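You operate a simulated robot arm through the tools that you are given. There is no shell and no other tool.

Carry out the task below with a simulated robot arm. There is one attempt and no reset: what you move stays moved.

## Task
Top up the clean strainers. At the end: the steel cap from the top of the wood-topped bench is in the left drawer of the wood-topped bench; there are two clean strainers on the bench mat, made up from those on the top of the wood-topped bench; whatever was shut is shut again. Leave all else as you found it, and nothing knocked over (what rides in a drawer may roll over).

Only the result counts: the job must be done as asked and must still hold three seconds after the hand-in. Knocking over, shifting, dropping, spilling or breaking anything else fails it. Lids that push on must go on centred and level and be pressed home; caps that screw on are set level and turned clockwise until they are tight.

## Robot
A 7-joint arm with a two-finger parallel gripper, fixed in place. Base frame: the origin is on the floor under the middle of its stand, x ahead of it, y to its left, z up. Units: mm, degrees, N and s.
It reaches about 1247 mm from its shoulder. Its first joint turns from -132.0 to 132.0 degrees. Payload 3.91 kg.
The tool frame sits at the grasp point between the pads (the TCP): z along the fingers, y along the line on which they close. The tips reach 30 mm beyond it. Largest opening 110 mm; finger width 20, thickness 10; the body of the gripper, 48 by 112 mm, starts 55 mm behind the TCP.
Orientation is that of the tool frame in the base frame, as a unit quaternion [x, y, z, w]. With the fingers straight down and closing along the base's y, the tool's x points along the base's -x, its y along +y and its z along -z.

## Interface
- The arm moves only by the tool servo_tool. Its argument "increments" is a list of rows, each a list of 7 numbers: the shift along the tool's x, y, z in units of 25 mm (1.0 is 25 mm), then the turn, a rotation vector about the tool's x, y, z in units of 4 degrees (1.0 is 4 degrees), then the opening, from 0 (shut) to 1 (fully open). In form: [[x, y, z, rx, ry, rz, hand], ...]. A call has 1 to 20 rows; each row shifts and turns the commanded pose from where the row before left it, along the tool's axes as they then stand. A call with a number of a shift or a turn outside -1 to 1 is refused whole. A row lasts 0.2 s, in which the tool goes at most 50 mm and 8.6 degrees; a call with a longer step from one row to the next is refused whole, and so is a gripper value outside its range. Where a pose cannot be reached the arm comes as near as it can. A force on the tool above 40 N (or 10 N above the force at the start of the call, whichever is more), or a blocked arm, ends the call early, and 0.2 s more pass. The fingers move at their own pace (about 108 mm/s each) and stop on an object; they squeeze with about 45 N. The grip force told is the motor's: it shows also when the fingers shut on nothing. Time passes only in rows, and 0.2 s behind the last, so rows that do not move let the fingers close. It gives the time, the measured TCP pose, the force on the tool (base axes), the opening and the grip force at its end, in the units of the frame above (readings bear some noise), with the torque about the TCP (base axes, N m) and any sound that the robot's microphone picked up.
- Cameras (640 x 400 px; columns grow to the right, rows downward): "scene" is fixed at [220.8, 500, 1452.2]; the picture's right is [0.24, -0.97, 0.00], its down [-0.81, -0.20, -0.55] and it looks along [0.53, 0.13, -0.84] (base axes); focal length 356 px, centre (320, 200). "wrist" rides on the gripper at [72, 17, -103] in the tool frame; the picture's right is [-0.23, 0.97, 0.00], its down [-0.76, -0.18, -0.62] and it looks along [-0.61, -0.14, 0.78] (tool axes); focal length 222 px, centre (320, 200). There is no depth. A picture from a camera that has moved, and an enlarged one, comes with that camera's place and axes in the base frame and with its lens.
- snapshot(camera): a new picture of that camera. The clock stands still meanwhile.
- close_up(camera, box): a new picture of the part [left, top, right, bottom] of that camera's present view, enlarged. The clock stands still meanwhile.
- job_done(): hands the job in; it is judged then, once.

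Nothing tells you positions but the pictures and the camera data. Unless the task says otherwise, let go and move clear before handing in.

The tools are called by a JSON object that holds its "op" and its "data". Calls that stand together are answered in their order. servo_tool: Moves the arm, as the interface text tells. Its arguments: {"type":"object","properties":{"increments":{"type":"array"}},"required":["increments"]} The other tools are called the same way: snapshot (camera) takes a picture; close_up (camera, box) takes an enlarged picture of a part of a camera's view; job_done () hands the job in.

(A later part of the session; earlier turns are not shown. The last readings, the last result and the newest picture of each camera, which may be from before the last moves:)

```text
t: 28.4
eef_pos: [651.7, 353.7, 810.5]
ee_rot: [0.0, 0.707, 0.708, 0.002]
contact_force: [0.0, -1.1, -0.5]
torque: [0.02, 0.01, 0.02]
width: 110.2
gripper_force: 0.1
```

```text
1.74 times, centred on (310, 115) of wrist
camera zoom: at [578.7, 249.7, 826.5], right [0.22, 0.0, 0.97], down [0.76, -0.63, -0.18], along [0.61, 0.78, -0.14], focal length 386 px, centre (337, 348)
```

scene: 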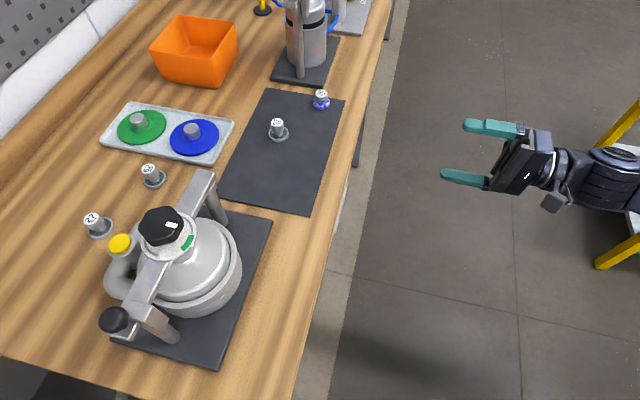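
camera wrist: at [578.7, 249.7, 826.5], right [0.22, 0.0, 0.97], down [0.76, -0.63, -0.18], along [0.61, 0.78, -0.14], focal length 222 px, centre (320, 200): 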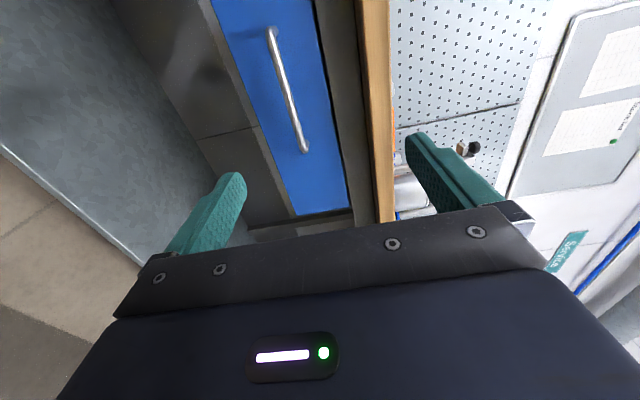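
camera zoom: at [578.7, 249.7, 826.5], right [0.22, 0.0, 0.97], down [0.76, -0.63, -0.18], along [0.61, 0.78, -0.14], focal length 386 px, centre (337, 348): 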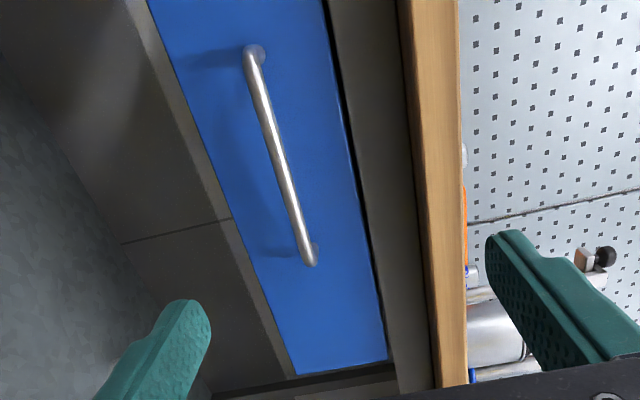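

I've triangulated the handle: bar from x≈575 to 723, y≈566, z≈766; drawer face at y≈590, z 704–816. I'll go to just before it with the gripper half open and check.

{"op": "servo_tool", "data": {"increments": [[0.1, -0.9, 0, 0, 0, 0, 0.5], [0, -0.88, 0, 0, 0, 0, 0.5], [0, 0, 1, 0, 0, 0, 0.5], [0, 0, 1, 0, 0, 0, 0.5], [0, 0, 1, 0, 0, 0, 0.5], [0, 0, 1, 0, 0, 0, 0.5], [0, 0, 1, 0, 0, 0, 0.5], [0, 0, 0.6, 0, 0, 0, 0.5]]}}

{"op": "snapshot", "data": {"camera": "wrist"}}

{"op": "close_up", "data": {"camera": "wrist", "box": [200, 60, 440, 240]}}

```text
t: 30.2
eef_pos: [649.4, 494.4, 764.2]
ee_rot: [0.0, 0.707, 0.707, 0.003]
contact_force: [-0.2, -0.3, 0.5]
torque: [-0.01, 0.0, 0.0]
width: 54.7
gripper_force: 0.1
```

```text
taken
camera wrist: at [577.4, 391.3, 780.2], right [0.22, 0.0, 0.97], down [0.76, -0.63, -0.18], along [0.61, 0.78, -0.14], focal length 222 px, centre (320, 200)
```

wrist: 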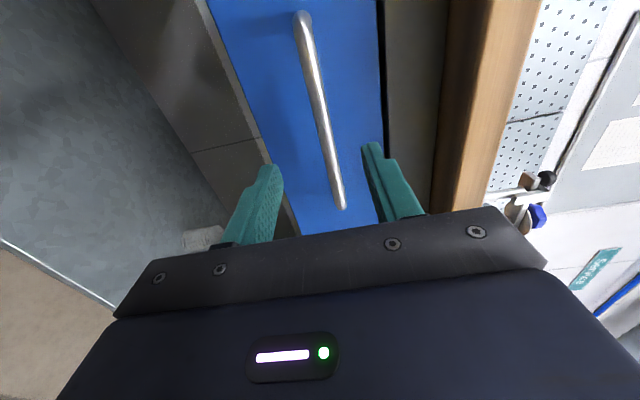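

```text
2.22 times, centred on (320, 150) of wrist
camera zoom: at [577.4, 391.3, 780.2], right [0.22, 0.0, 0.97], down [0.76, -0.63, -0.18], along [0.61, 0.78, -0.14], focal length 494 px, centre (320, 311)
```

zoom: 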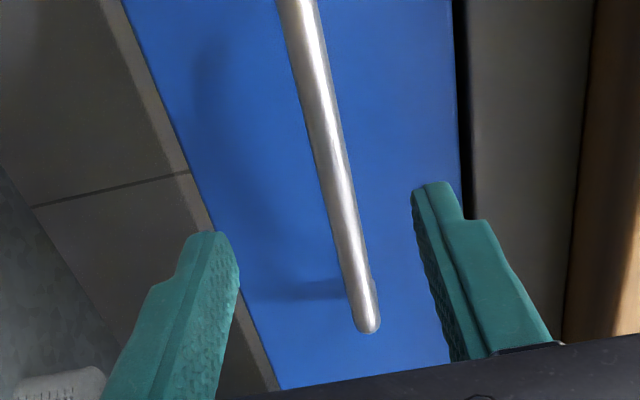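

The bar lies between the fingers as computed. I'll advance so the bar sits in the pads, then close.

{"op": "servo_tool", "data": {"increments": [[0, 0.1, 1, 0, 0, 0, 0.5], [0, 0, 1, 0, 0, 0, 0.5], [0, 0, 0.35, 0, 0, 0, 0.5], [0, 0, 0, 0, 0, 0, 0.3], [0, 0, 0, 0, 0, 0, 0], [0, 0, 0, 0, 0, 0, 0], [0, 0, 0, 0, 0, 0, 0]]}}

{"op": "snapshot", "data": {"camera": "wrist"}}

```text
t: 32.0
eef_pos: [649.7, 545.7, 769.5]
ee_rot: [-0.001, 0.707, 0.707, 0.001]
contact_force: [-3.6, 1.5, 6.6]
torque: [0.07, 0.31, -0.31]
width: 11.8
gripper_force: 44.8
out of reach, approached as far as the arm can: row 3
stopped in row 7: the force on the tool passed its limit at 41 N (the readings are from after the stop); the commanded pose is now the measured one
```

```text
taken
camera wrist: at [577.5, 442.5, 786.0], right [0.22, 0.0, 0.97], down [0.76, -0.62, -0.17], along [0.61, 0.78, -0.14], focal length 222 px, centre (320, 200)
```

wrist: 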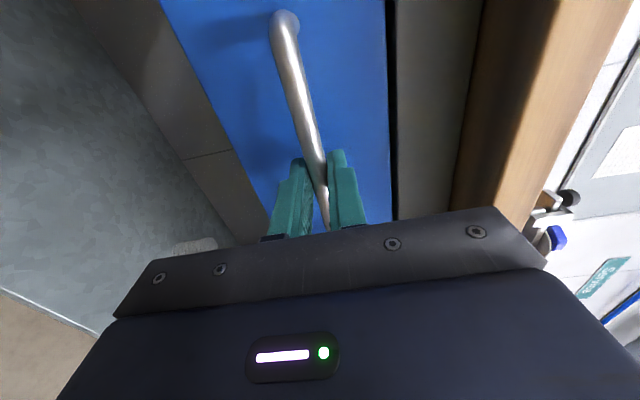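

The handle is gripped (11.8 mm). I'll pull the drawer open gently.

{"op": "servo_tool", "data": {"increments": [[0, 0, -0.3, 0, 0, 0, 0], [0, 0, -0.5, 0, 0, 0, 0], [0, 0, -0.5, 0, 0, 0, 0], [0, 0, -0.5, 0, 0, 0, 0], [0, 0, -0.5, 0, 0, 0, 0], [0, 0, -0.5, 0, 0, 0, 0]]}}

{"op": "snapshot", "data": {"camera": "wrist"}}

{"op": "snapshot", "data": {"camera": "scene"}}

```text
t: 33.4
eef_pos: [649.5, 476.4, 768.9]
ee_rot: [-0.001, 0.707, 0.707, 0.001]
contact_force: [-4.6, 1.4, -0.1]
torque: [0.03, 0.26, -0.1]
width: 11.6
gripper_force: 45.4
```

```text
taken
camera wrist: at [577.5, 372.1, 786.0], right [0.22, 0.0, 0.97], down [0.76, -0.62, -0.17], along [0.61, 0.78, -0.14], focal length 222 px, centre (320, 200)
```

wrist: 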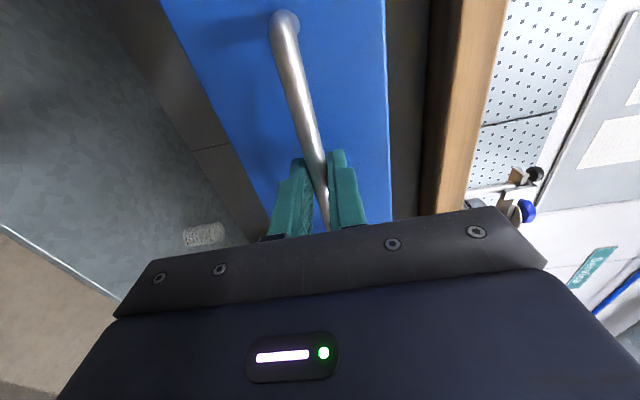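

```text
taken
```

scene: 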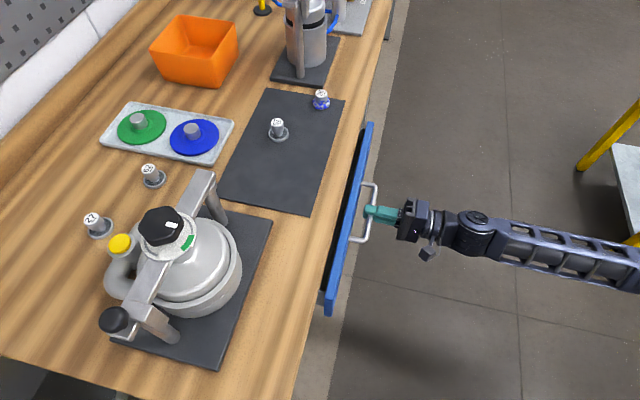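

The drawer slides easily. I'll pull it further.

{"op": "servo_tool", "data": {"increments": [[0, 0, -0.5, 0, 0, 0, 0], [0, 0, -0.5, 0, 0, 0, 0], [0, 0, -0.5, 0, 0, 0, 0], [0, 0, -0.5, 0, 0, 0, 0], [0, 0, -0.5, 0, 0, 0, 0], [0, 0, -0.5, 0, 0, 0, 0], [0, 0, -0.5, 0, 0, 0, 0], [0, 0, -0.5, 0, 0, 0, 0], [0, 0, -0.5, 0, 0, 0, 0], [0, 0, -0.5, 0, 0, 0, 0]]}}

{"op": "snapshot", "data": {"camera": "wrist"}}

{"op": "close_up", "data": {"camera": "scene", "box": [240, 80, 480, 360]}}

```text
t: 35.6
eef_pos: [649.9, 352.0, 769.8]
ee_rot: [-0.002, 0.707, 0.707, 0.002]
contact_force: [-9.3, -0.1, 11.8]
torque: [0.14, 0.34, 0.69]
width: 11.3
gripper_force: 44.6
```

```text
taken
camera wrist: at [577.6, 247.8, 785.9], right [0.22, 0.0, 0.97], down [0.76, -0.62, -0.17], along [0.61, 0.78, -0.14], focal length 222 px, centre (320, 200)
```

wrist: 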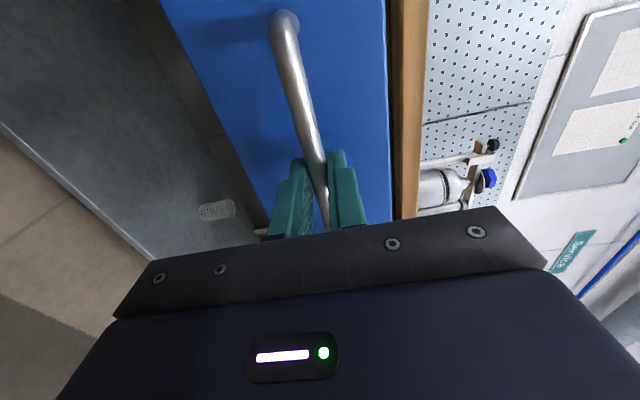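

```text
1.43 times, centred on (360, 220) of scene
camera zoom: at [220.8, 500.0, 1452.2], right [0.24, -0.97, 0.0], down [-0.81, -0.2, -0.55], along [0.53, 0.13, -0.84], focal length 509 px, centre (263, 171)
```

zoom: 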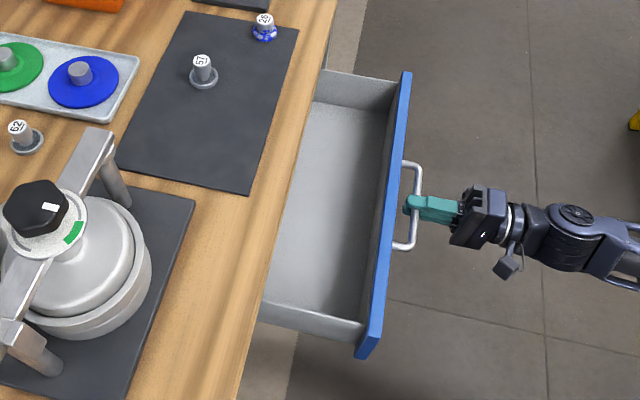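

The drawer is open ~195 mm and looks empty. I'll release the handle, back off and rise.

{"op": "servo_tool", "data": {"increments": [[0, 0, 0, 0, 0, 0, 0.2], [0, 0, 0, 0, 0, 0, 0.5], [0, 0, 0, 0, 0, 0, 0.5], [0, 0, -1, 0, 0, 0, 0.5], [0, 0, -1, 0, 0, 0, 0.5], [0, 0, -1, 0, 0, 0, 0.5], [0, 1, 0, 0, 0, 0, 0.5], [0, 1, 0, 0, 0, 0, 0.5], [0, 1, 0, 0, 0, 0, 0.5], [0, 1, 0, 0, 0, 0, 0.5], [0, 1, 0, 0, 0, 0, 0.5], [0, 1, 0, 0, 0, 0, 0.5], [0, 1, 0, 0, 0, 0, 0.5], [0, 1, 0, 0, 0, 0, 0.5], [0, 1, 0, 0, 0, 0, 0.5], [0, 1, 0, 0, 0, 0, 0.5], [0, 1, 0, 0, 0, 0, 0.5], [0, 1, 0, 0, 0, 0, 0.5], [0, 1, 0, 0, 0, 0, 0.5], [0, 1, 0, 0, 0, 0, 0.5]]}}

{"op": "snapshot", "data": {"camera": "scene"}}

```text
t: 39.8
eef_pos: [649.9, 275.6, 1120.2]
ee_rot: [-0.002, 0.708, 0.706, 0.001]
contact_force: [0.1, 0.5, 0.5]
torque: [0.01, -0.01, -0.03]
width: 55.1
gripper_force: 0.0
```

```text
taken
```

scene: 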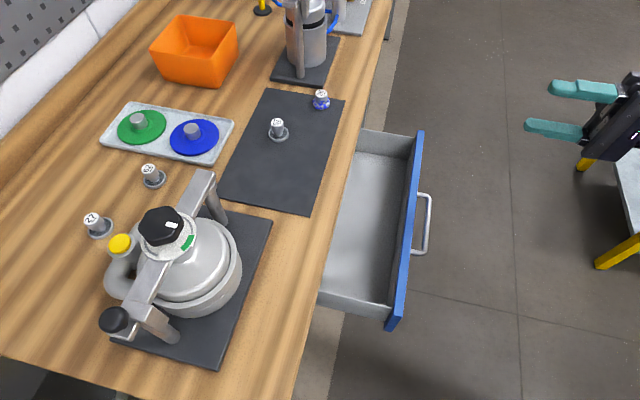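

Drawer stays open. I'll turn the tool to point straight down.

{"op": "servo_tool", "data": {"increments": [[0, 0, 0, 1, 0, 0, 0.5], [0, 0, 0, 1, 0, 0, 0.5], [0, 0, 0, 1, 0, 0, 0.5], [0, 0, 0, 1, 0, 0, 0.5], [0, 0, 0, 1, 0, 0, 0.5], [0, 0, 0, 1, 0, 0, 0.5], [0, 0, 0, 1, 0, 0, 0.5], [0, 0, 0, 1, 0, 0, 0.5], [0, 0, 0, 1, 0, 0, 0.5], [0, 0, 0, 1, 0, 0, 0.5], [0, 0, 0, 1, 0, 0, 0.5], [0, 0, 0, 1, 0, 0, 0.5], [0, 0, 0, 1, 0, 0, 0.5], [0, 0, 0, 1, 0, 0, 0.5], [0, 0, 0, 1, 0, 0, 0.5], [0, 0, 0, 1, 0, 0, 0.5], [0, 0, 0, 1, 0, 0, 0.5], [0, 0, 0, 1, 0, 0, 0.5], [0, 0, 0, 1, 0, 0, 0.5], [0, 0, 0, 1, 0, 0, 0.5]]}}

{"op": "servo_tool", "data": {"increments": [[0, 0, 0, 1, 0, 0, 0.5], [0, 0, 0, 1, 0, 0, 0.5], [0, 0, 0, 0.5, 0, 0, 0.5], [-1, 1, 0, 0, 0, 0, 0.5], [-1, 1, 0, 0, 0, 0, 0.5], [-1, 1, 0, 0, 0, 0, 0.5], [-1, 1, 0, 0, 0, 0, 0.5], [-1, 1, 0, 0, 0, 0, 0.5], [-1, 1, 0, 0, 0, 0, 0.5], [-0.8, 1, 0, 0, 0, 0, 0.5], [0, 1, 0, 0, 0, 0, 0.5], [0, 1, 0, 0, 0, 0, 0.5], [0, 1, 0, 0, 0, 0, 0.5]]}}

{"op": "snapshot", "data": {"camera": "wrist"}}

{"op": "snapshot", "data": {"camera": "scene"}}

```text
t: 44.0
eef_pos: [649.0, 277.0, 1120.6]
ee_rot: [0.001, 0.996, 0.086, 0.003]
contact_force: [-0.3, -0.2, -0.1]
torque: [0.0, 0.0, -0.02]
width: 55.0
gripper_force: 0.1
```

```text
t: 46.8
eef_pos: [822.1, 526.5, 1119.4]
ee_rot: [0.001, 1.0, -0.001, 0.003]
contact_force: [0.3, -0.6, 0.0]
torque: [0.03, -0.01, -0.01]
width: 55.2
gripper_force: 0.1
```

```text
taken
camera wrist: at [748.4, 543.3, 1222.2], right [0.23, 0.97, 0.0], down [0.76, -0.18, 0.63], along [0.61, -0.14, -0.78], focal length 222 px, centre (320, 200)
```

wrist: 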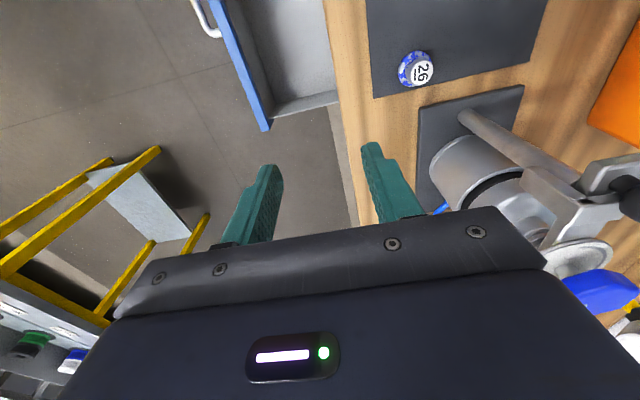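

```text
taken
```

scene: 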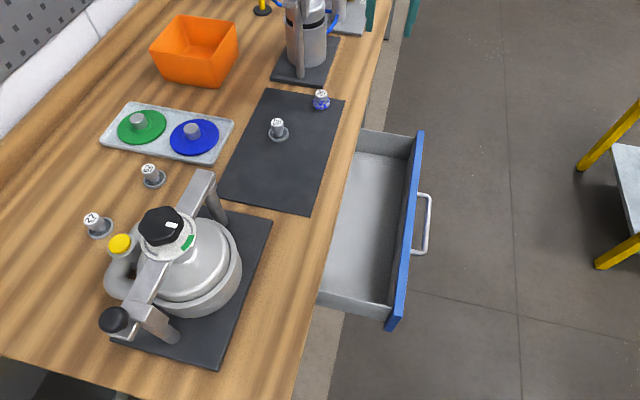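

26's position is confirmed at about (820,647). I'll move above it and descend part way.

{"op": "servo_tool", "data": {"increments": [[0.06, 1, 0, 0, 0, 0, 0.6], [0, 1, 0, 0, 0, 0, 0.6], [0, 1, 0, 0, 0, 0, 0.6], [0, 1, 0, 0, 0, 0, 0.6], [0, 0.8, 0, 0, 0, 0, 0.6], [0, 0, 1, 0, 0, 0, 0.6], [0, 0, 1, 0, 0, 0, 0.6], [0, 0, 1, 0, 0, 0, 0.6], [0, 0, 1, 0, 0, 0, 0.6], [0, 0, 0.8, 0, 0, 0, 0.6], [0, 0, 0, 0, 0, 0, 0.6]]}}

{"op": "close_up", "data": {"camera": "scene", "box": [240, 0, 400, 120]}}

{"op": "snapshot", "data": {"camera": "wrist"}}

```text
t: 49.2
eef_pos: [818.8, 647.0, 997.9]
ee_rot: [0.0, 1.0, -0.001, 0.002]
contact_force: [0.1, -0.5, -1.1]
torque: [0.02, -0.03, -0.04]
width: 65.9
gripper_force: 0.0
```

```text
3.33 times, centred on (320, 60) of scene
camera zoom: at [220.8, 500.0, 1452.2], right [0.24, -0.97, 0.0], down [-0.81, -0.2, -0.55], along [0.53, 0.13, -0.84], focal length 1187 px, centre (320, 667)
```

zoom: 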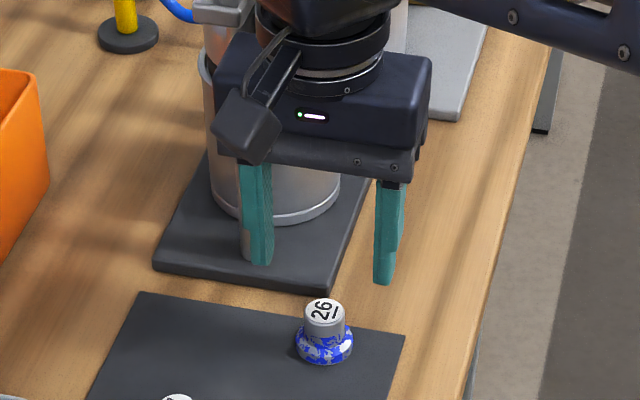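

```text
taken
camera wrist: at [744.3, 663.3, 1100.9], right [0.23, 0.97, 0.0], down [0.76, -0.18, 0.63], along [0.61, -0.14, -0.78], focal length 222 px, centre (320, 200)
```

wrist: 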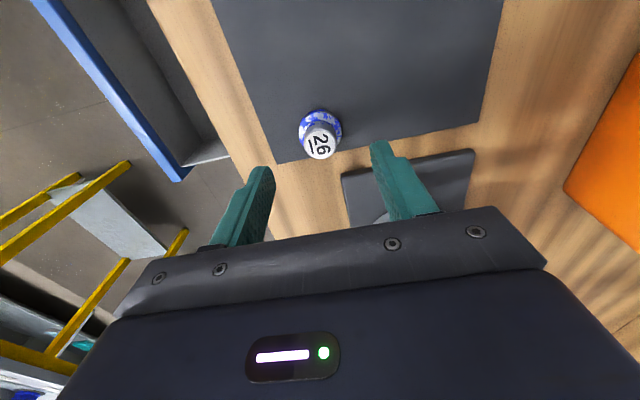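

The cap is centred between the fingers. I'll descend and grip its knob.

{"op": "servo_tool", "data": {"increments": [[0.04, 0, 0.5, 0, 0, 0, 0.6], [0, 0, 0.5, 0, 0, 0, 0.6], [0, 0, 0.5, 0, 0, 0, 0.6], [0, 0, 0.5, 0, 0, 0, 0.6], [0, 0, 0, 0, 0, 0, 0.6]]}}

{"op": "close_up", "data": {"camera": "scene", "box": [280, 50, 380, 120]}}

{"op": "close_up", "data": {"camera": "wrist", "box": [220, 80, 440, 230]}}

```text
t: 50.4
eef_pos: [816.4, 648.6, 946.6]
ee_rot: [0.0, 1.0, -0.001, 0.002]
contact_force: [0.0, 0.0, -0.4]
torque: [0.02, 0.03, 0.03]
width: 66.0
gripper_force: 0.1
```

```text
5.71 times, centred on (330, 85) of scene
camera zoom: at [220.8, 500.0, 1452.2], right [0.24, -0.97, 0.0], down [-0.81, -0.2, -0.55], along [0.53, 0.13, -0.84], focal length 2035 px, centre (263, 857)
```

zoom: 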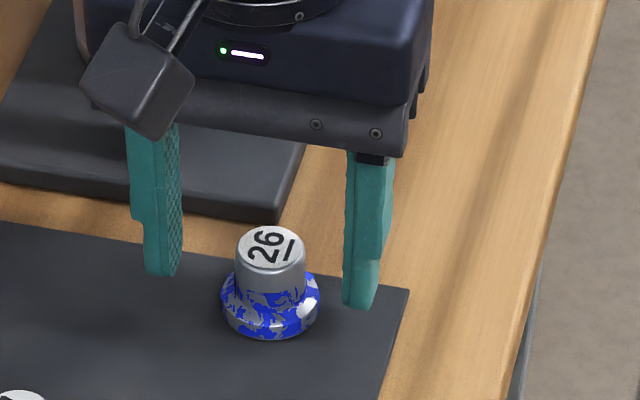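

```text
2.67 times, centred on (330, 155) of wrist
camera zoom: at [744.2, 665.6, 1051.0], right [0.23, 0.97, 0.0], down [0.76, -0.18, 0.63], along [0.61, -0.14, -0.78], focal length 592 px, centre (293, 320)
```

zoom: 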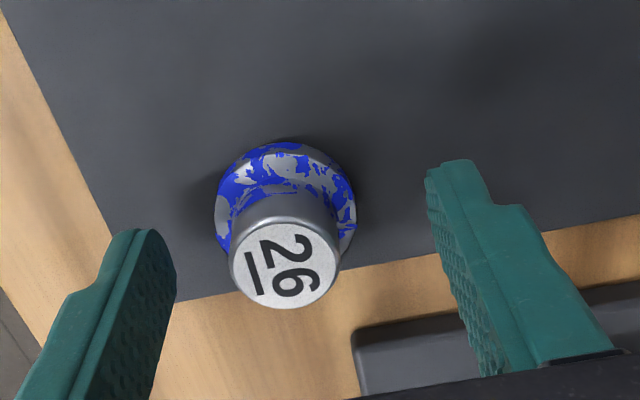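

Slight offset; I'll correct by ~3 mm and close on the knob, then lift a little to check.

{"op": "servo_tool", "data": {"increments": [[-0.12, -0.11, 0, 0, 0, 0, 0.6], [0, 0, 0, 0, 0, 0, 0.4], [0, 0, 0, 0, 0, 0, 0.2], [0, 0, 0, 0, 0, 0, 0.1], [0, 0, 0, 0, 0, 0, 0.1], [0, 0, 0, 0, 0, 0, 0.1], [0, 0, -0.4, 0, 0, 0, 0.1], [0, 0, -0.6, 0, 0, 0, 0.1], [0, 0, -1, 0, 0, 0, 0.1], [0, 0, -1, 0, 0, 0, 0.1]]}}

{"op": "close_up", "data": {"camera": "scene", "box": [260, 30, 380, 120]}}

{"op": "close_up", "data": {"camera": "wrist", "box": [220, 80, 440, 230]}}

```text
t: 52.6
eef_pos: [820.0, 643.0, 1024.4]
ee_rot: [0.001, 1.0, -0.001, 0.001]
contact_force: [0.0, -0.2, -1.4]
torque: [0.0, -0.04, 0.01]
width: 25.7
gripper_force: 45.1
```

```text
4.44 times, centred on (320, 75) of scene
camera zoom: at [220.8, 500.0, 1452.2], right [0.24, -0.97, 0.0], down [-0.81, -0.2, -0.55], along [0.53, 0.13, -0.84], focal length 1583 px, centre (320, 756)
```

zoom: 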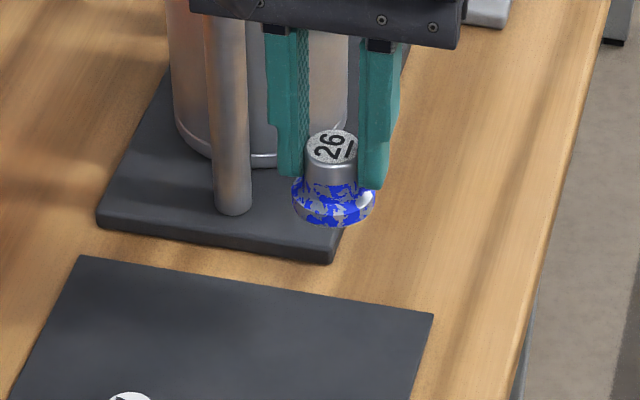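

```text
2.67 times, centred on (330, 155) of wrist
camera zoom: at [748.1, 659.9, 1126.6], right [0.23, 0.97, 0.0], down [0.76, -0.18, 0.63], along [0.61, -0.14, -0.78], focal length 592 px, centre (293, 320)
```

zoom: 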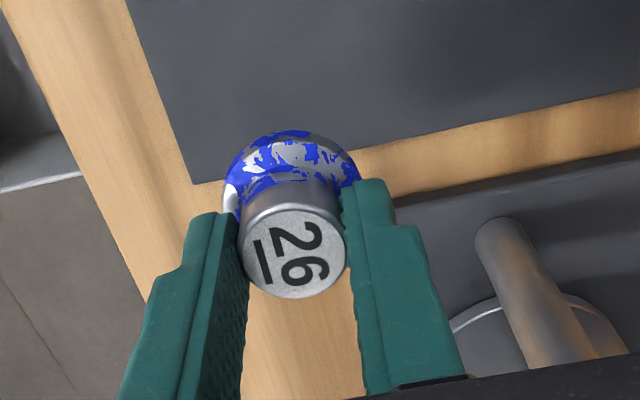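

The cap is held level. I'll carry it back in front of the bench over the open drawer and turn the gripper 90° for clearance.

{"op": "servo_tool", "data": {"increments": [[0, -0.6, -0.4, 0, 0, 0, 0.1], [0, -0.9, 0, 0, 0, 0, 0.1], [0.9, -0.9, 0, 0, 0, 0, 0.1], [1, -0.9, 0, 0, 0, 0, 0.1], [1, -0.9, 0, 0, 0, 0, 0.1], [1, -0.9, 0, 0, 0, 0, 0.1], [1, -0.9, 0, 0, 0, 0, 0.1], [1, -0.8, 0, 0, 0, 0, 0.1], [0.9, 0, 0, 0, 0, 0, 0.1], [0, 0, 0, 0, 0, -1, 0.1], [0, 0, 0, 0, 0, -1, 0.1], [0, 0, 0, 0, 0, -1, 0.1], [0, 0, 0, 0, 0, -1, 0.1], [0, 0, 0, 0, 0, -1, 0.1], [0, 0, 0, 0, 0, -1, 0.1], [0, 0, 0, 0, 0, -1, 0.1], [0, 0, 0, 0, 0, -1, 0.1], [0, 0, 0, 0, 0, -1, 0.1], [0, 0, 0, 0, 0, -1, 0.1], [0, 0, 0, 0, 0, -1, 0.1]]}}

{"op": "servo_tool", "data": {"increments": [[0, 0, 0, 0, 0, -1, 0.1], [0, 0, 0, 0, 0, -1, 0.1], [0, 0, 0, 0, 0, -1, 0.1], [0, 0, 0, 0, 0, -1, 0.1], [0, 0, 0, 0, 0, -1, 0.1], [0, 0, 0, 0, 0, -1, 0.1], [0, 0, 0, 0, 0, -1, 0.1], [0, 0, 0, 0, 0, -1, 0.1], [0, 0, 0, 0, 0, -1, 0.1], [0, 0, 0, 0, 0, -1, 0.1], [0, 0, 0, 0, 0, -1, 0.1], [0, 0, 0, 0, 0, -0.5, 0.1]]}}

{"op": "snapshot", "data": {"camera": "wrist"}}

{"op": "snapshot", "data": {"camera": "scene"}}

```text
t: 56.8
eef_pos: [650.2, 472.7, 1034.0]
ee_rot: [-0.376, 0.927, -0.001, 0.001]
contact_force: [0.0, -0.1, -1.0]
torque: [0.0, -0.05, -0.01]
width: 25.9
gripper_force: 45.3
```

```text
t: 59.4
eef_pos: [649.9, 474.4, 1032.9]
ee_rot: [-0.707, 0.707, -0.001, 0.0]
contact_force: [0.3, 0.1, -0.8]
torque: [-0.05, -0.04, -0.03]
width: 25.8
gripper_force: 45.4
```

```text
taken
camera wrist: at [633.0, 401.7, 1136.8], right [-0.97, 0.23, 0.0], down [0.18, 0.76, 0.62], along [0.14, 0.61, -0.78], focal length 222 px, centre (320, 200)
```

wrist: 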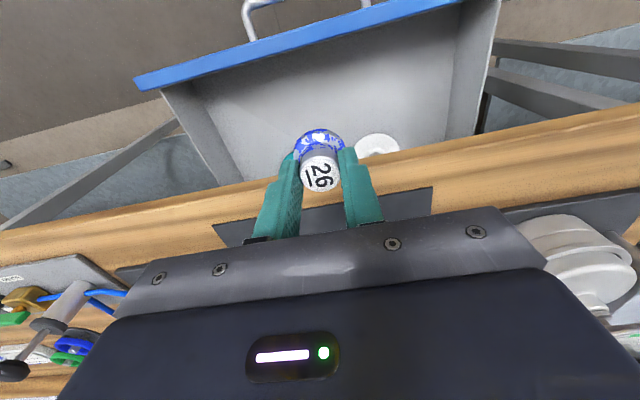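

```text
taken
```

scene: 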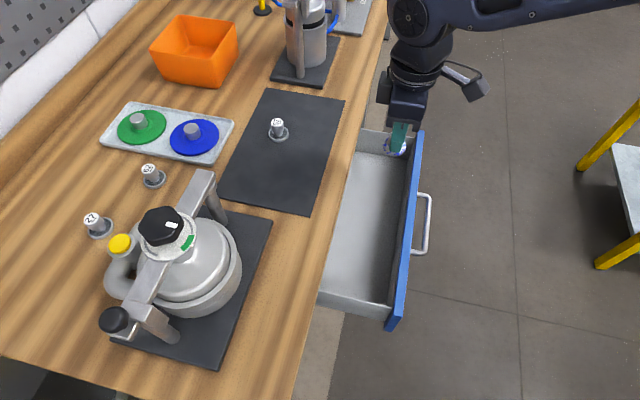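

There's a white round item in the drawer near its back. I'll look at it before lowering.

{"op": "close_up", "data": {"camera": "wrist", "box": [280, 100, 460, 200]}}

{"op": "close_up", "data": {"camera": "scene", "box": [310, 120, 440, 340]}}

{"op": "close_up", "data": {"camera": "wrist", "box": [120, 0, 520, 200]}}

```text
3.56 times, centred on (370, 150) of wrist
camera zoom: at [633.0, 401.7, 1136.8], right [-0.97, 0.23, 0.0], down [0.18, 0.76, 0.62], along [0.14, 0.61, -0.78], focal length 790 px, centre (142, 378)
```

zoom: 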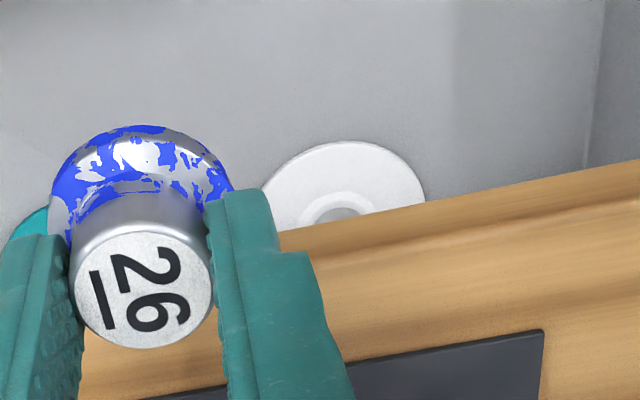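

```text
1.82 times, centred on (375, 230) of scene
camera zoom: at [220.8, 500.0, 1452.2], right [0.24, -0.97, 0.0], down [-0.81, -0.2, -0.55], along [0.53, 0.13, -0.84], focal length 648 px, centre (220, 146)
```

zoom: 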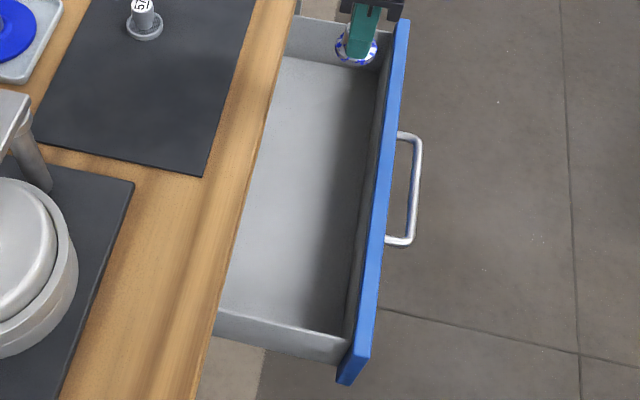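

```text
1.60 times, centred on (320, 100) of wrist
camera zoom: at [633.0, 401.7, 1136.8], right [-0.97, 0.23, 0.0], down [0.18, 0.76, 0.62], along [0.14, 0.61, -0.78], focal length 355 px, centre (320, 360)
```

zoom: 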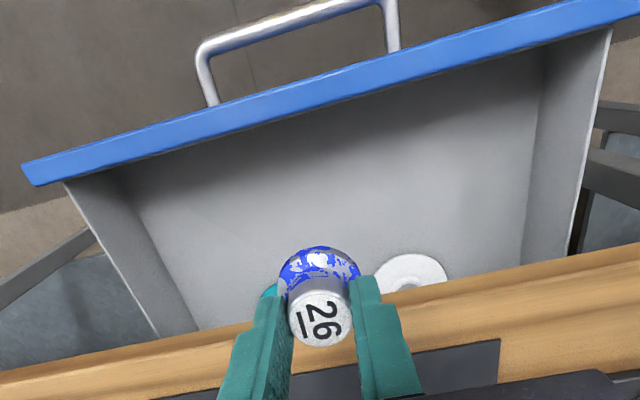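

The drawer also holds white and teal discs further back (y>575). I'll lower the cap in the free front part of the drawer, stopping above the floor.

{"op": "servo_tool", "data": {"increments": [[0.2, 0, 1, 0, 0, 0, 0.1], [0, 0, 1, 0, 0, 0, 0.1], [0, 0, 1, 0, 0, 0, 0.1], [0, 0, 1, 0, 0, 0, 0.1], [0, 0, 1, 0, 0, 0, 0.1], [0, 0, 1, 0, 0, 0, 0.1], [0, 0, 1, 0, 0, 0, 0.1], [0, 0, 1, 0, 0, 0, 0.1], [0, 0, 0.8, 0, 0, 0, 0.1], [0, 0, 0.4, 0, 0, 0, 0.1]]}}

{"op": "snapshot", "data": {"camera": "wrist"}}

{"op": "close_up", "data": {"camera": "scene", "box": [310, 120, 440, 220]}}

```text
t: 61.6
eef_pos: [648.1, 469.6, 802.8]
ee_rot: [0.707, -0.707, 0.003, -0.001]
contact_force: [0.5, 0.8, -0.3]
torque: [-0.04, -0.01, -0.04]
width: 25.7
gripper_force: 45.1
```

```text
taken
camera wrist: at [632.1, 396.8, 905.6], right [-0.97, 0.23, 0.0], down [0.18, 0.76, 0.62], along [0.15, 0.61, -0.78], focal length 222 px, centre (320, 200)
```

wrist: 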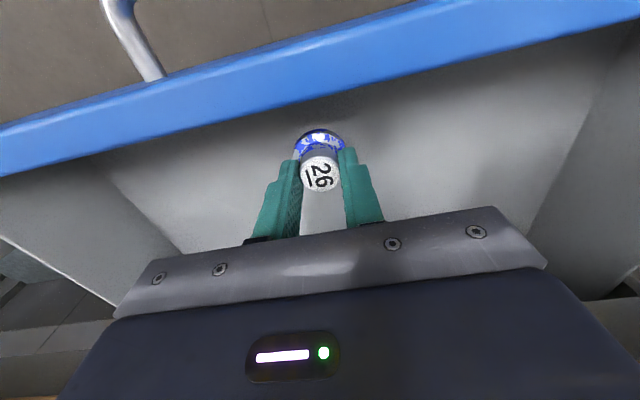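

```text
4.00 times, centred on (375, 170) of scene
camera zoom: at [220.8, 500.0, 1452.2], right [0.24, -0.97, 0.0], down [-0.81, -0.2, -0.55], along [0.53, 0.13, -0.84], focal length 1424 px, centre (100, 320)
```

zoom: 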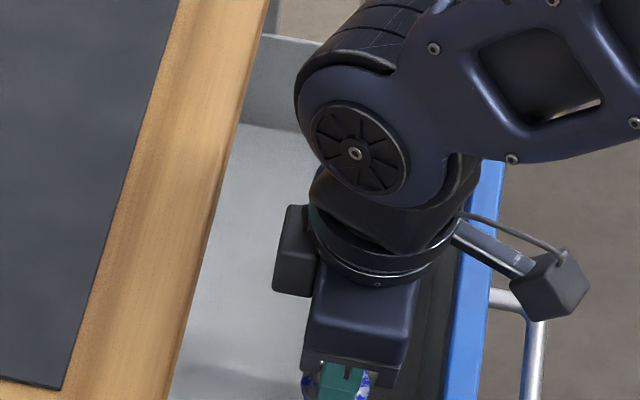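

The floor seems to be at about z≈715, so the cap still has ~45 mm to go. I'll lower in steps, watching the force.

{"op": "servo_tool", "data": {"increments": [[0, 0, 0.6, 0, 0, 0, 0.1], [0, 0, 0.6, 0, 0, 0, 0.1], [0, 0, 0, 0, 0, 0, 0.1]]}}

{"op": "close_up", "data": {"camera": "wrist", "box": [220, 80, 440, 220]}}

```text
t: 62.4
eef_pos: [649.3, 469.8, 772.6]
ee_rot: [0.707, -0.707, 0.002, -0.001]
contact_force: [1.0, -1.3, -0.9]
torque: [0.01, 0.02, -0.02]
width: 25.6
gripper_force: 45.0
```

```text
2.86 times, centred on (330, 150) of wrist
camera zoom: at [633.4, 396.6, 876.5], right [-0.97, 0.23, 0.0], down [0.18, 0.76, 0.62], along [0.15, 0.61, -0.78], focal length 635 px, centre (291, 343)
```

zoom: 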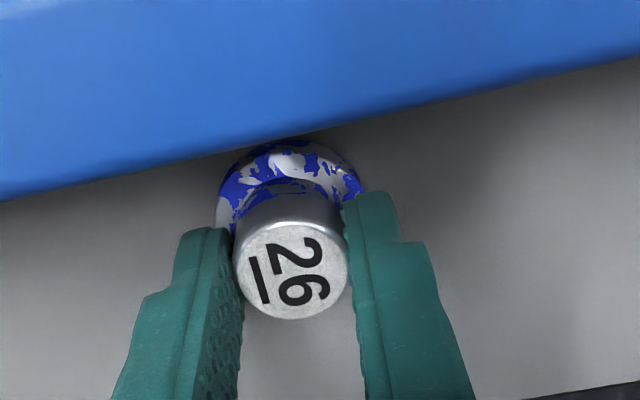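

Still free. Continue in small steps until contact.

{"op": "servo_tool", "data": {"increments": [[0, 0, 0.16, 0, 0, 0, 0.1], [0, 0, 0.16, 0, 0, 0, 0.1], [0, 0, 0, 0, 0, 0, 0.1]]}}

{"op": "servo_tool", "data": {"increments": [[0, 0, 0.12, 0, 0, 0, 0.1], [0, 0, 0, 0, 0, 0, 0.1]]}}

{"op": "servo_tool", "data": {"increments": [[0, 0, 0.12, 0, 0, 0, 0.1], [0, 0, 0, 0, 0, 0, 0.1]]}}

```text
t: 63.2
eef_pos: [651.0, 470.6, 768.4]
ee_rot: [0.707, -0.707, 0.002, -0.003]
contact_force: [-9.0, 1.1, 37.7]
torque: [0.28, 0.65, 0.05]
width: 25.6
gripper_force: 44.8
```

```text
t: 63.8
eef_pos: [650.4, 469.5, 764.1]
ee_rot: [0.707, -0.707, 0.002, -0.001]
contact_force: [-4.6, 1.2, 37.5]
torque: [0.07, 0.56, -0.01]
width: 25.6
gripper_force: 44.9
```

```text
t: 64.4
eef_pos: [650.9, 469.3, 759.9]
ee_rot: [0.707, -0.707, 0.002, -0.001]
contact_force: [-4.2, 0.8, 32.8]
torque: [0.03, 0.37, 0.01]
width: 25.7
gripper_force: 44.6
```

Contact: the cap rests on the drawer floor. I'll open and rise straight up.

{"op": "servo_tool", "data": {"increments": [[0, 0, -0.1, 0, 0, 0, 0.1], [0, 0, 0, 0, 0, 0, 0.3], [0, 0, 0, 0, 0, 0, 0.6], [0, 0, 0, 0, 0, 0, 0.6], [0, 0, -0.4, 0, 0, 0, 0.6], [0, 0, -0.8, 0, 0, 0, 0.6], [0, 0, -1, 0, 0, 0, 0.6], [0, 0, -1, 0, 0, 0, 0.6]]}}

{"op": "snapshot", "data": {"camera": "wrist"}}

```text
t: 66.2
eef_pos: [651.6, 469.4, 841.1]
ee_rot: [-0.707, 0.707, -0.002, 0.0]
contact_force: [0.0, 0.1, 0.2]
torque: [0.0, -0.02, -0.01]
width: 66.3
gripper_force: 0.0
```

```text
taken
camera wrist: at [635.0, 396.1, 943.9], right [-0.97, 0.23, 0.0], down [0.18, 0.76, 0.62], along [0.14, 0.6, -0.78], focal length 222 px, centre (320, 200)
```

wrist: 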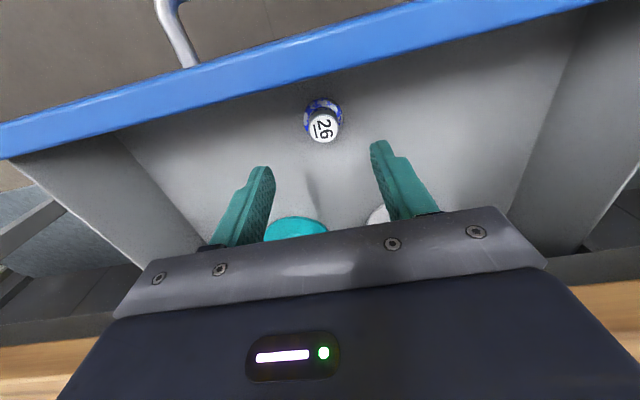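

The cap 26 stands in the drawer. Next the strainer: 62 at (541,907) has the most clearance. I'll rise and move toward it step by step.

{"op": "servo_tool", "data": {"increments": [[0, 0, -1, 0, 0, 0, 0.5], [0, 0, -1, 0, 0, 0, 0.5], [0, 0, -1, 0, 0, 0, 0.5], [0, 0, -1, 0, 0, 0, 0.5], [0, 0, -1, 0, 0, 0, 0.5], [0, 0, -1, 0, 0, 0, 0.5], [0, 0, -1, 0, 0, 0, 0.5], [0, 0, -1, 0, 0, 0, 0.5], [0, 0, -1, 0, 0, 0, 0.5], [0, 0, -1, 0, 0, 0, 0.5], [0, 0, -1, 0, 0, 0, 0.5], [0, 0, -1, 0, 0, 0, 0.5]]}}

{"op": "servo_tool", "data": {"increments": [[-1, 0.4, 0, 0, 0, 0, 0.5], [-1, 0.4, 0, 0, 0, 0, 0.5], [-1, 0.4, 0, 0, 0, 0, 0.5], [-1, 0.4, 0, 0, 0, 0, 0.5], [-1, 0.4, 0, 0, 0, 0, 0.5], [-1, 0.4, 0, 0, 0, 0, 0.5], [-1, 0.4, 0, 0, 0, 0, 0.5], [-1, 0.4, 0, 0, 0, 0, 0.5], [-1, 0.4, 0, 0, 0, 0, 0.5], [-1, 0.4, 0, 0, 0, 0, 0.5], [-1, 0.4, 0, 0, 0, 0, 0.5], [0, 0, 0, 0, 0, 0, 0.5]]}}

{"op": "snapshot", "data": {"camera": "wrist"}}

{"op": "snapshot", "data": {"camera": "scene"}}

```text
t: 68.8
eef_pos: [652.5, 467.1, 1141.0]
ee_rot: [0.707, -0.707, 0.002, -0.001]
contact_force: [0.4, 0.4, -0.2]
torque: [-0.03, -0.01, 0.01]
width: 54.9
gripper_force: 0.0
```

```text
t: 71.4
eef_pos: [538.2, 742.0, 1142.0]
ee_rot: [0.707, -0.707, 0.002, -0.001]
contact_force: [-0.1, -0.1, -0.6]
torque: [0.04, 0.01, 0.01]
width: 55.0
gripper_force: 0.1
```

```text
taken
camera wrist: at [521.6, 668.7, 1245.6], right [-0.97, 0.23, 0.0], down [0.18, 0.76, 0.62], along [0.15, 0.61, -0.78], focal length 222 px, centre (320, 200)
```

wrist: 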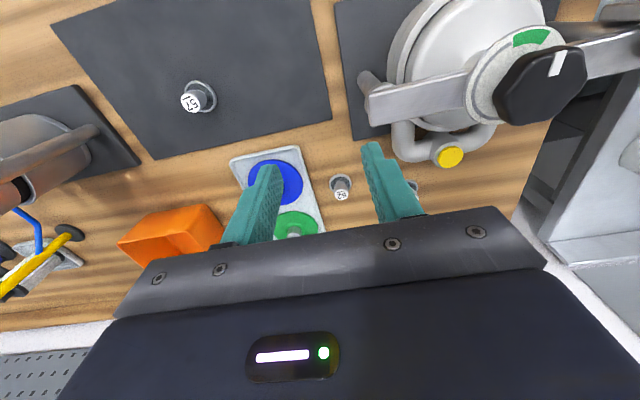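

```text
taken
```

scene: 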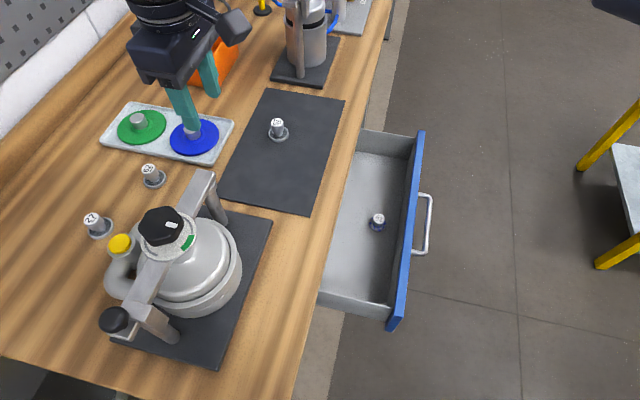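

62 shows at (541,908) again. I'll move on over it while descending to z≈1010.

{"op": "servo_tool", "data": {"increments": [[-1, 0, 0.2, 0, 0, 0, 0.5], [-1, 0, 0.6, 0, 0, 0, 0.5], [-1, 0, 0.8, 0, 0, 0, 0.5], [-1, 0, 0.8, 0, 0, 0, 0.5], [-1, -0.1, 0.8, 0, 0, 0, 0.5], [-1, 0, 0.8, 0, 0, 0, 0.5], [-0.6, 0, 0.8, 0, 0, 0, 0.5], [0, 0, 0.4, 0, 0, 0, 0.5], [0, 0, 0, 0, 0, 0, 0.5]]}}

{"op": "snapshot", "data": {"camera": "wrist"}}

{"op": "snapshot", "data": {"camera": "scene"}}

```text
t: 73.4
eef_pos: [530.8, 868.0, 1019.1]
ee_rot: [0.707, -0.707, 0.002, 0.0]
contact_force: [-0.5, 0.0, 0.6]
torque: [0.02, 0.0, 0.0]
width: 55.1
gripper_force: 0.1
out of reach, approached as far as the arm can: row 5, 6, 7
```

```text
taken
camera wrist: at [512.7, 794.5, 1122.8], right [-0.97, 0.23, 0.0], down [0.18, 0.76, 0.62], along [0.15, 0.61, -0.78], focal length 222 px, centre (320, 200)
```

wrist: 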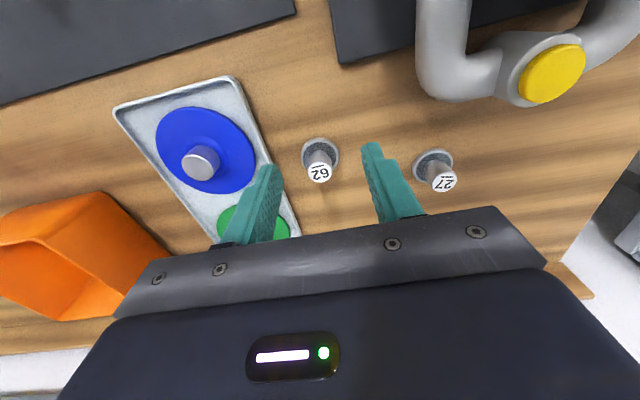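

```text
taken
```

scene: 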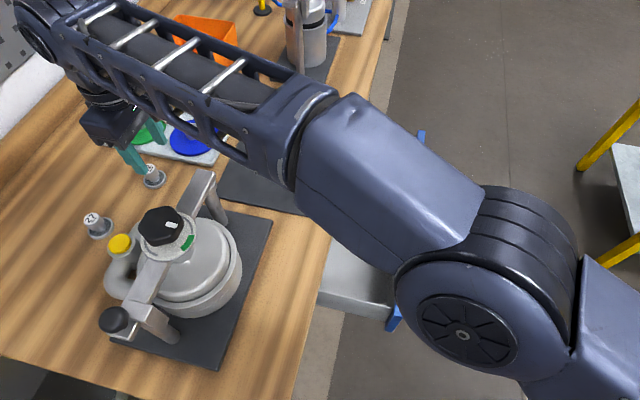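

Straight down is just out of reach there. Leaning the wrist back (tilting about the closing axis by ~16°) will gain reach while keeping the pads vertical. I'll tilt now and see.

{"op": "servo_tool", "data": {"increments": [[0, 0, 0, 0, -1, 0, 0.5], [0, 0, 0, 0, -1, 0, 0.5], [0, 0, 0, 0, -1, 0, 0.5], [0, 0, 0, 0, -1, 0, 0.5], [0, 0, 0, 0, 0, 0, 0.5]]}}

{"op": "snapshot", "data": {"camera": "wrist"}}

{"op": "close_up", "data": {"camera": "scene", "box": [60, 80, 260, 280]}}

```text
t: 74.6
eef_pos: [530.2, 867.5, 1019.6]
ee_rot: [-0.7, 0.701, 0.096, 0.1]
contact_force: [0.2, -0.2, -0.2]
torque: [0.05, 0.0, -0.02]
width: 54.7
gripper_force: 0.1
```

```text
taken
camera wrist: at [513.4, 768.1, 1098.4], right [-0.97, 0.22, 0.06], down [0.17, 0.56, 0.81], along [0.14, 0.8, -0.58], focal length 222 px, centre (320, 200)
```

wrist: 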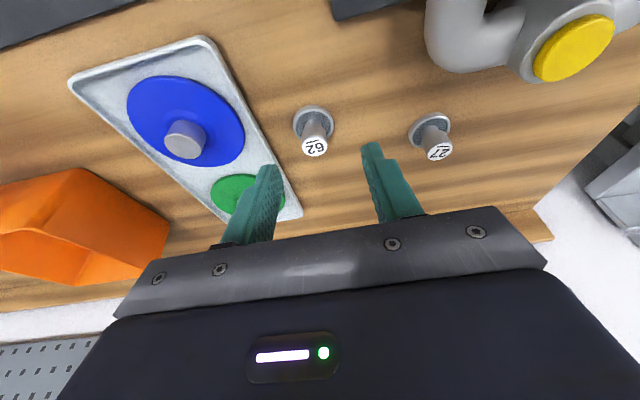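

```text
2.00 times, centred on (160, 180) of scene
camera zoom: at [220.8, 500.0, 1452.2], right [0.24, -0.97, 0.0], down [-0.81, -0.2, -0.55], along [0.53, 0.13, -0.84], focal length 712 px, centre (640, 240)
```

zoom: 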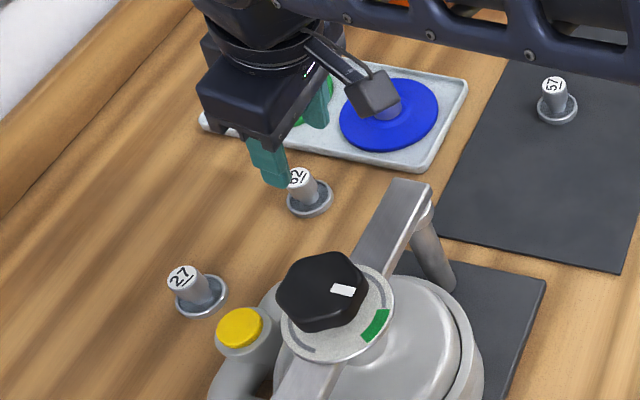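

Now the tilt works. 62 is at about (540,908). I'll move above it and re-check alignment.

{"op": "servo_tool", "data": {"increments": [[-0.49, -0.2, 0.86, 0, 0, 0, 0.5], [-0.49, -0.19, 0.86, 0, 0, 0, 0.5], [0, 0, 0, 0, 0, 0, 0.5]]}}

{"op": "close_up", "data": {"camera": "wrist", "box": [200, 80, 460, 240]}}

{"op": "close_up", "data": {"camera": "scene", "box": [100, 100, 260, 220]}}

```text
t: 75.4
eef_pos: [540.2, 902.0, 985.5]
ee_rot: [-0.7, 0.701, 0.097, 0.1]
contact_force: [-0.9, 0.6, 0.8]
torque: [-0.01, 0.0, 0.01]
width: 55.1
gripper_force: 0.1
```

```text
2.46 times, centred on (330, 160) of wrist
camera zoom: at [523.7, 803.7, 1064.4], right [-0.97, 0.22, 0.06], down [0.17, 0.56, 0.81], along [0.14, 0.8, -0.58], focal length 547 px, centre (295, 298)
```

zoom: 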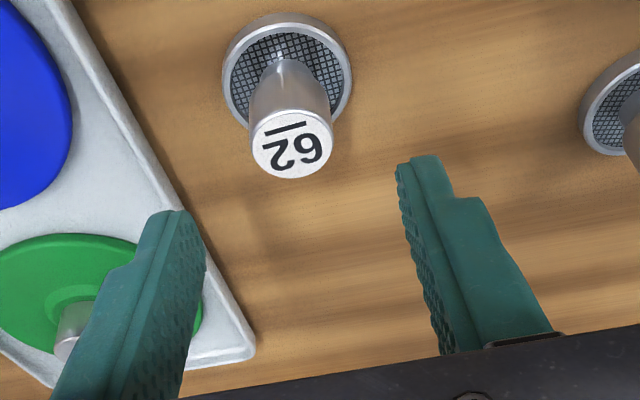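

```text
3.33 times, centred on (180, 160) of scene
camera zoom: at [220.8, 500.0, 1452.2], right [0.24, -0.97, 0.0], down [-0.81, -0.2, -0.55], along [0.53, 0.13, -0.84], focal length 1187 px, centre (787, 333)
```

zoom: 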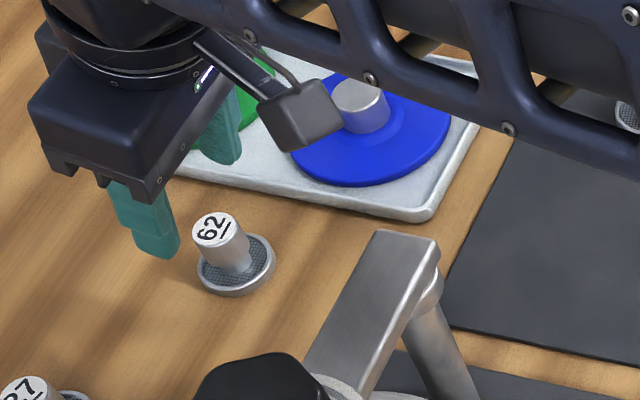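

Aligned. I'll descend vertically onto the knob and look before closing.

{"op": "servo_tool", "data": {"increments": [[0.153, 0, 0.532, 0, 0, 0, 0.5], [0.153, 0, 0.532, 0, 0, 0, 0.5], [0.153, 0, 0.532, 0, 0, 0, 0.5], [0, 0, 0, 0, 0, 0, 0.5]]}}

{"op": "close_up", "data": {"camera": "wrist", "box": [200, 80, 460, 240]}}

{"op": "close_up", "data": {"camera": "scene", "box": [100, 100, 260, 220]}}

```text
t: 76.4
eef_pos: [541.3, 902.0, 942.5]
ee_rot: [-0.7, 0.7, 0.098, 0.099]
contact_force: [0.2, 0.1, 0.1]
torque: [-0.02, 0.03, 0.01]
width: 55.2
gripper_force: 0.1
```

```text
2.46 times, centred on (330, 160) of wrist
camera zoom: at [525.0, 803.3, 1023.1], right [-0.97, 0.22, 0.06], down [0.17, 0.56, 0.81], along [0.14, 0.8, -0.58], focal length 547 px, centre (295, 298)
```

zoom: 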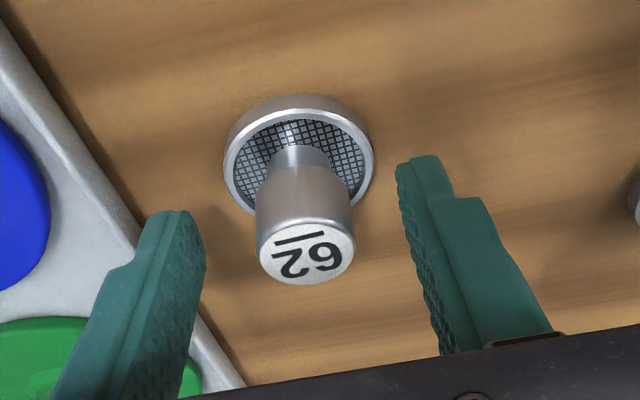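

```text
3.33 times, centred on (180, 160) of scene
camera zoom: at [220.8, 500.0, 1452.2], right [0.24, -0.97, 0.0], down [-0.81, -0.2, -0.55], along [0.53, 0.13, -0.84], focal length 1187 px, centre (787, 333)
```

zoom: 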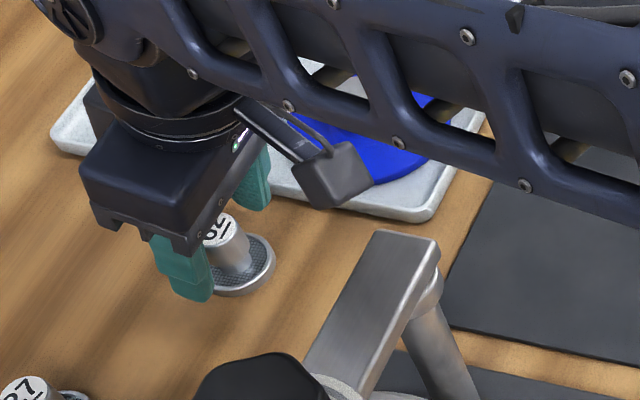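

Centred within ~1.5 mm; I'll trim that, close on the knob and lift slightly.

{"op": "servo_tool", "data": {"increments": [[0, 0.06, 0, 0, 0, 0, 0.4], [0, 0, 0, 0, 0, 0, 0.3], [0, 0, 0, 0, 0, 0, 0.25], [0, 0, 0, 0, 0, 0, 0.1], [0, 0, 0, 0, 0, 0, 0.1], [0, 0, 0, 0, 0, 0, 0.1], [-0.11, 0, -0.384, 0, 0, 0, 0.1], [-0.22, 0, -0.769, 0, 0, 0, 0.1], [-0.276, 0, -0.961, 0, 0, 0, 0.1], [0, 0, 0, 0, 0, 0, 0.1]]}}

{"op": "close_up", "data": {"camera": "wrist", "box": [200, 80, 460, 240]}}

{"op": "snapshot", "data": {"camera": "scene"}}

```text
t: 78.6
eef_pos: [539.3, 901.2, 997.4]
ee_rot: [-0.7, 0.701, 0.096, 0.099]
contact_force: [0.0, 1.5, -1.0]
torque: [0.01, 0.01, 0.0]
width: 23.3
gripper_force: 45.2
```

```text
2.46 times, centred on (330, 160) of wrist
camera zoom: at [521.3, 803.1, 1076.9], right [-0.97, 0.22, 0.06], down [0.17, 0.56, 0.81], along [0.14, 0.8, -0.59], focal length 547 px, centre (295, 298)
```

zoom: 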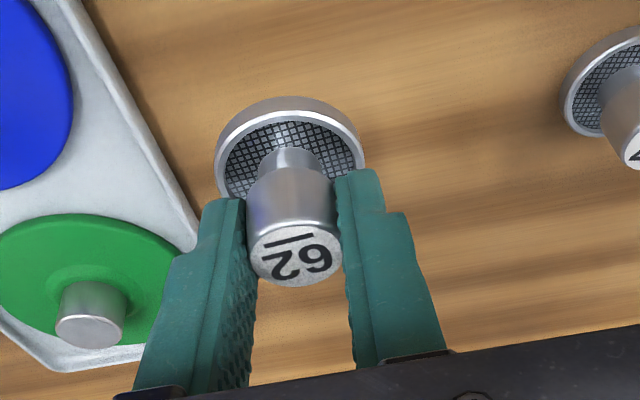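

```text
taken
```

scene: 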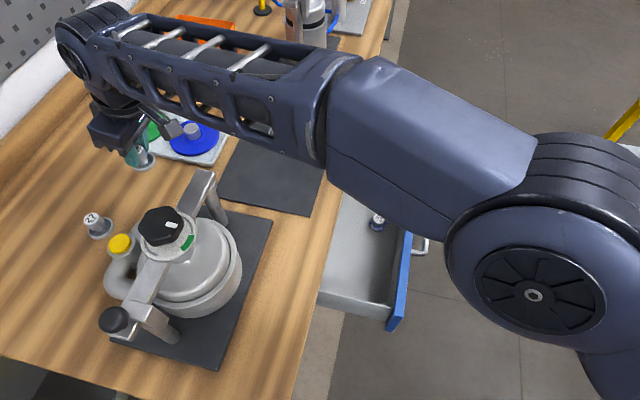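

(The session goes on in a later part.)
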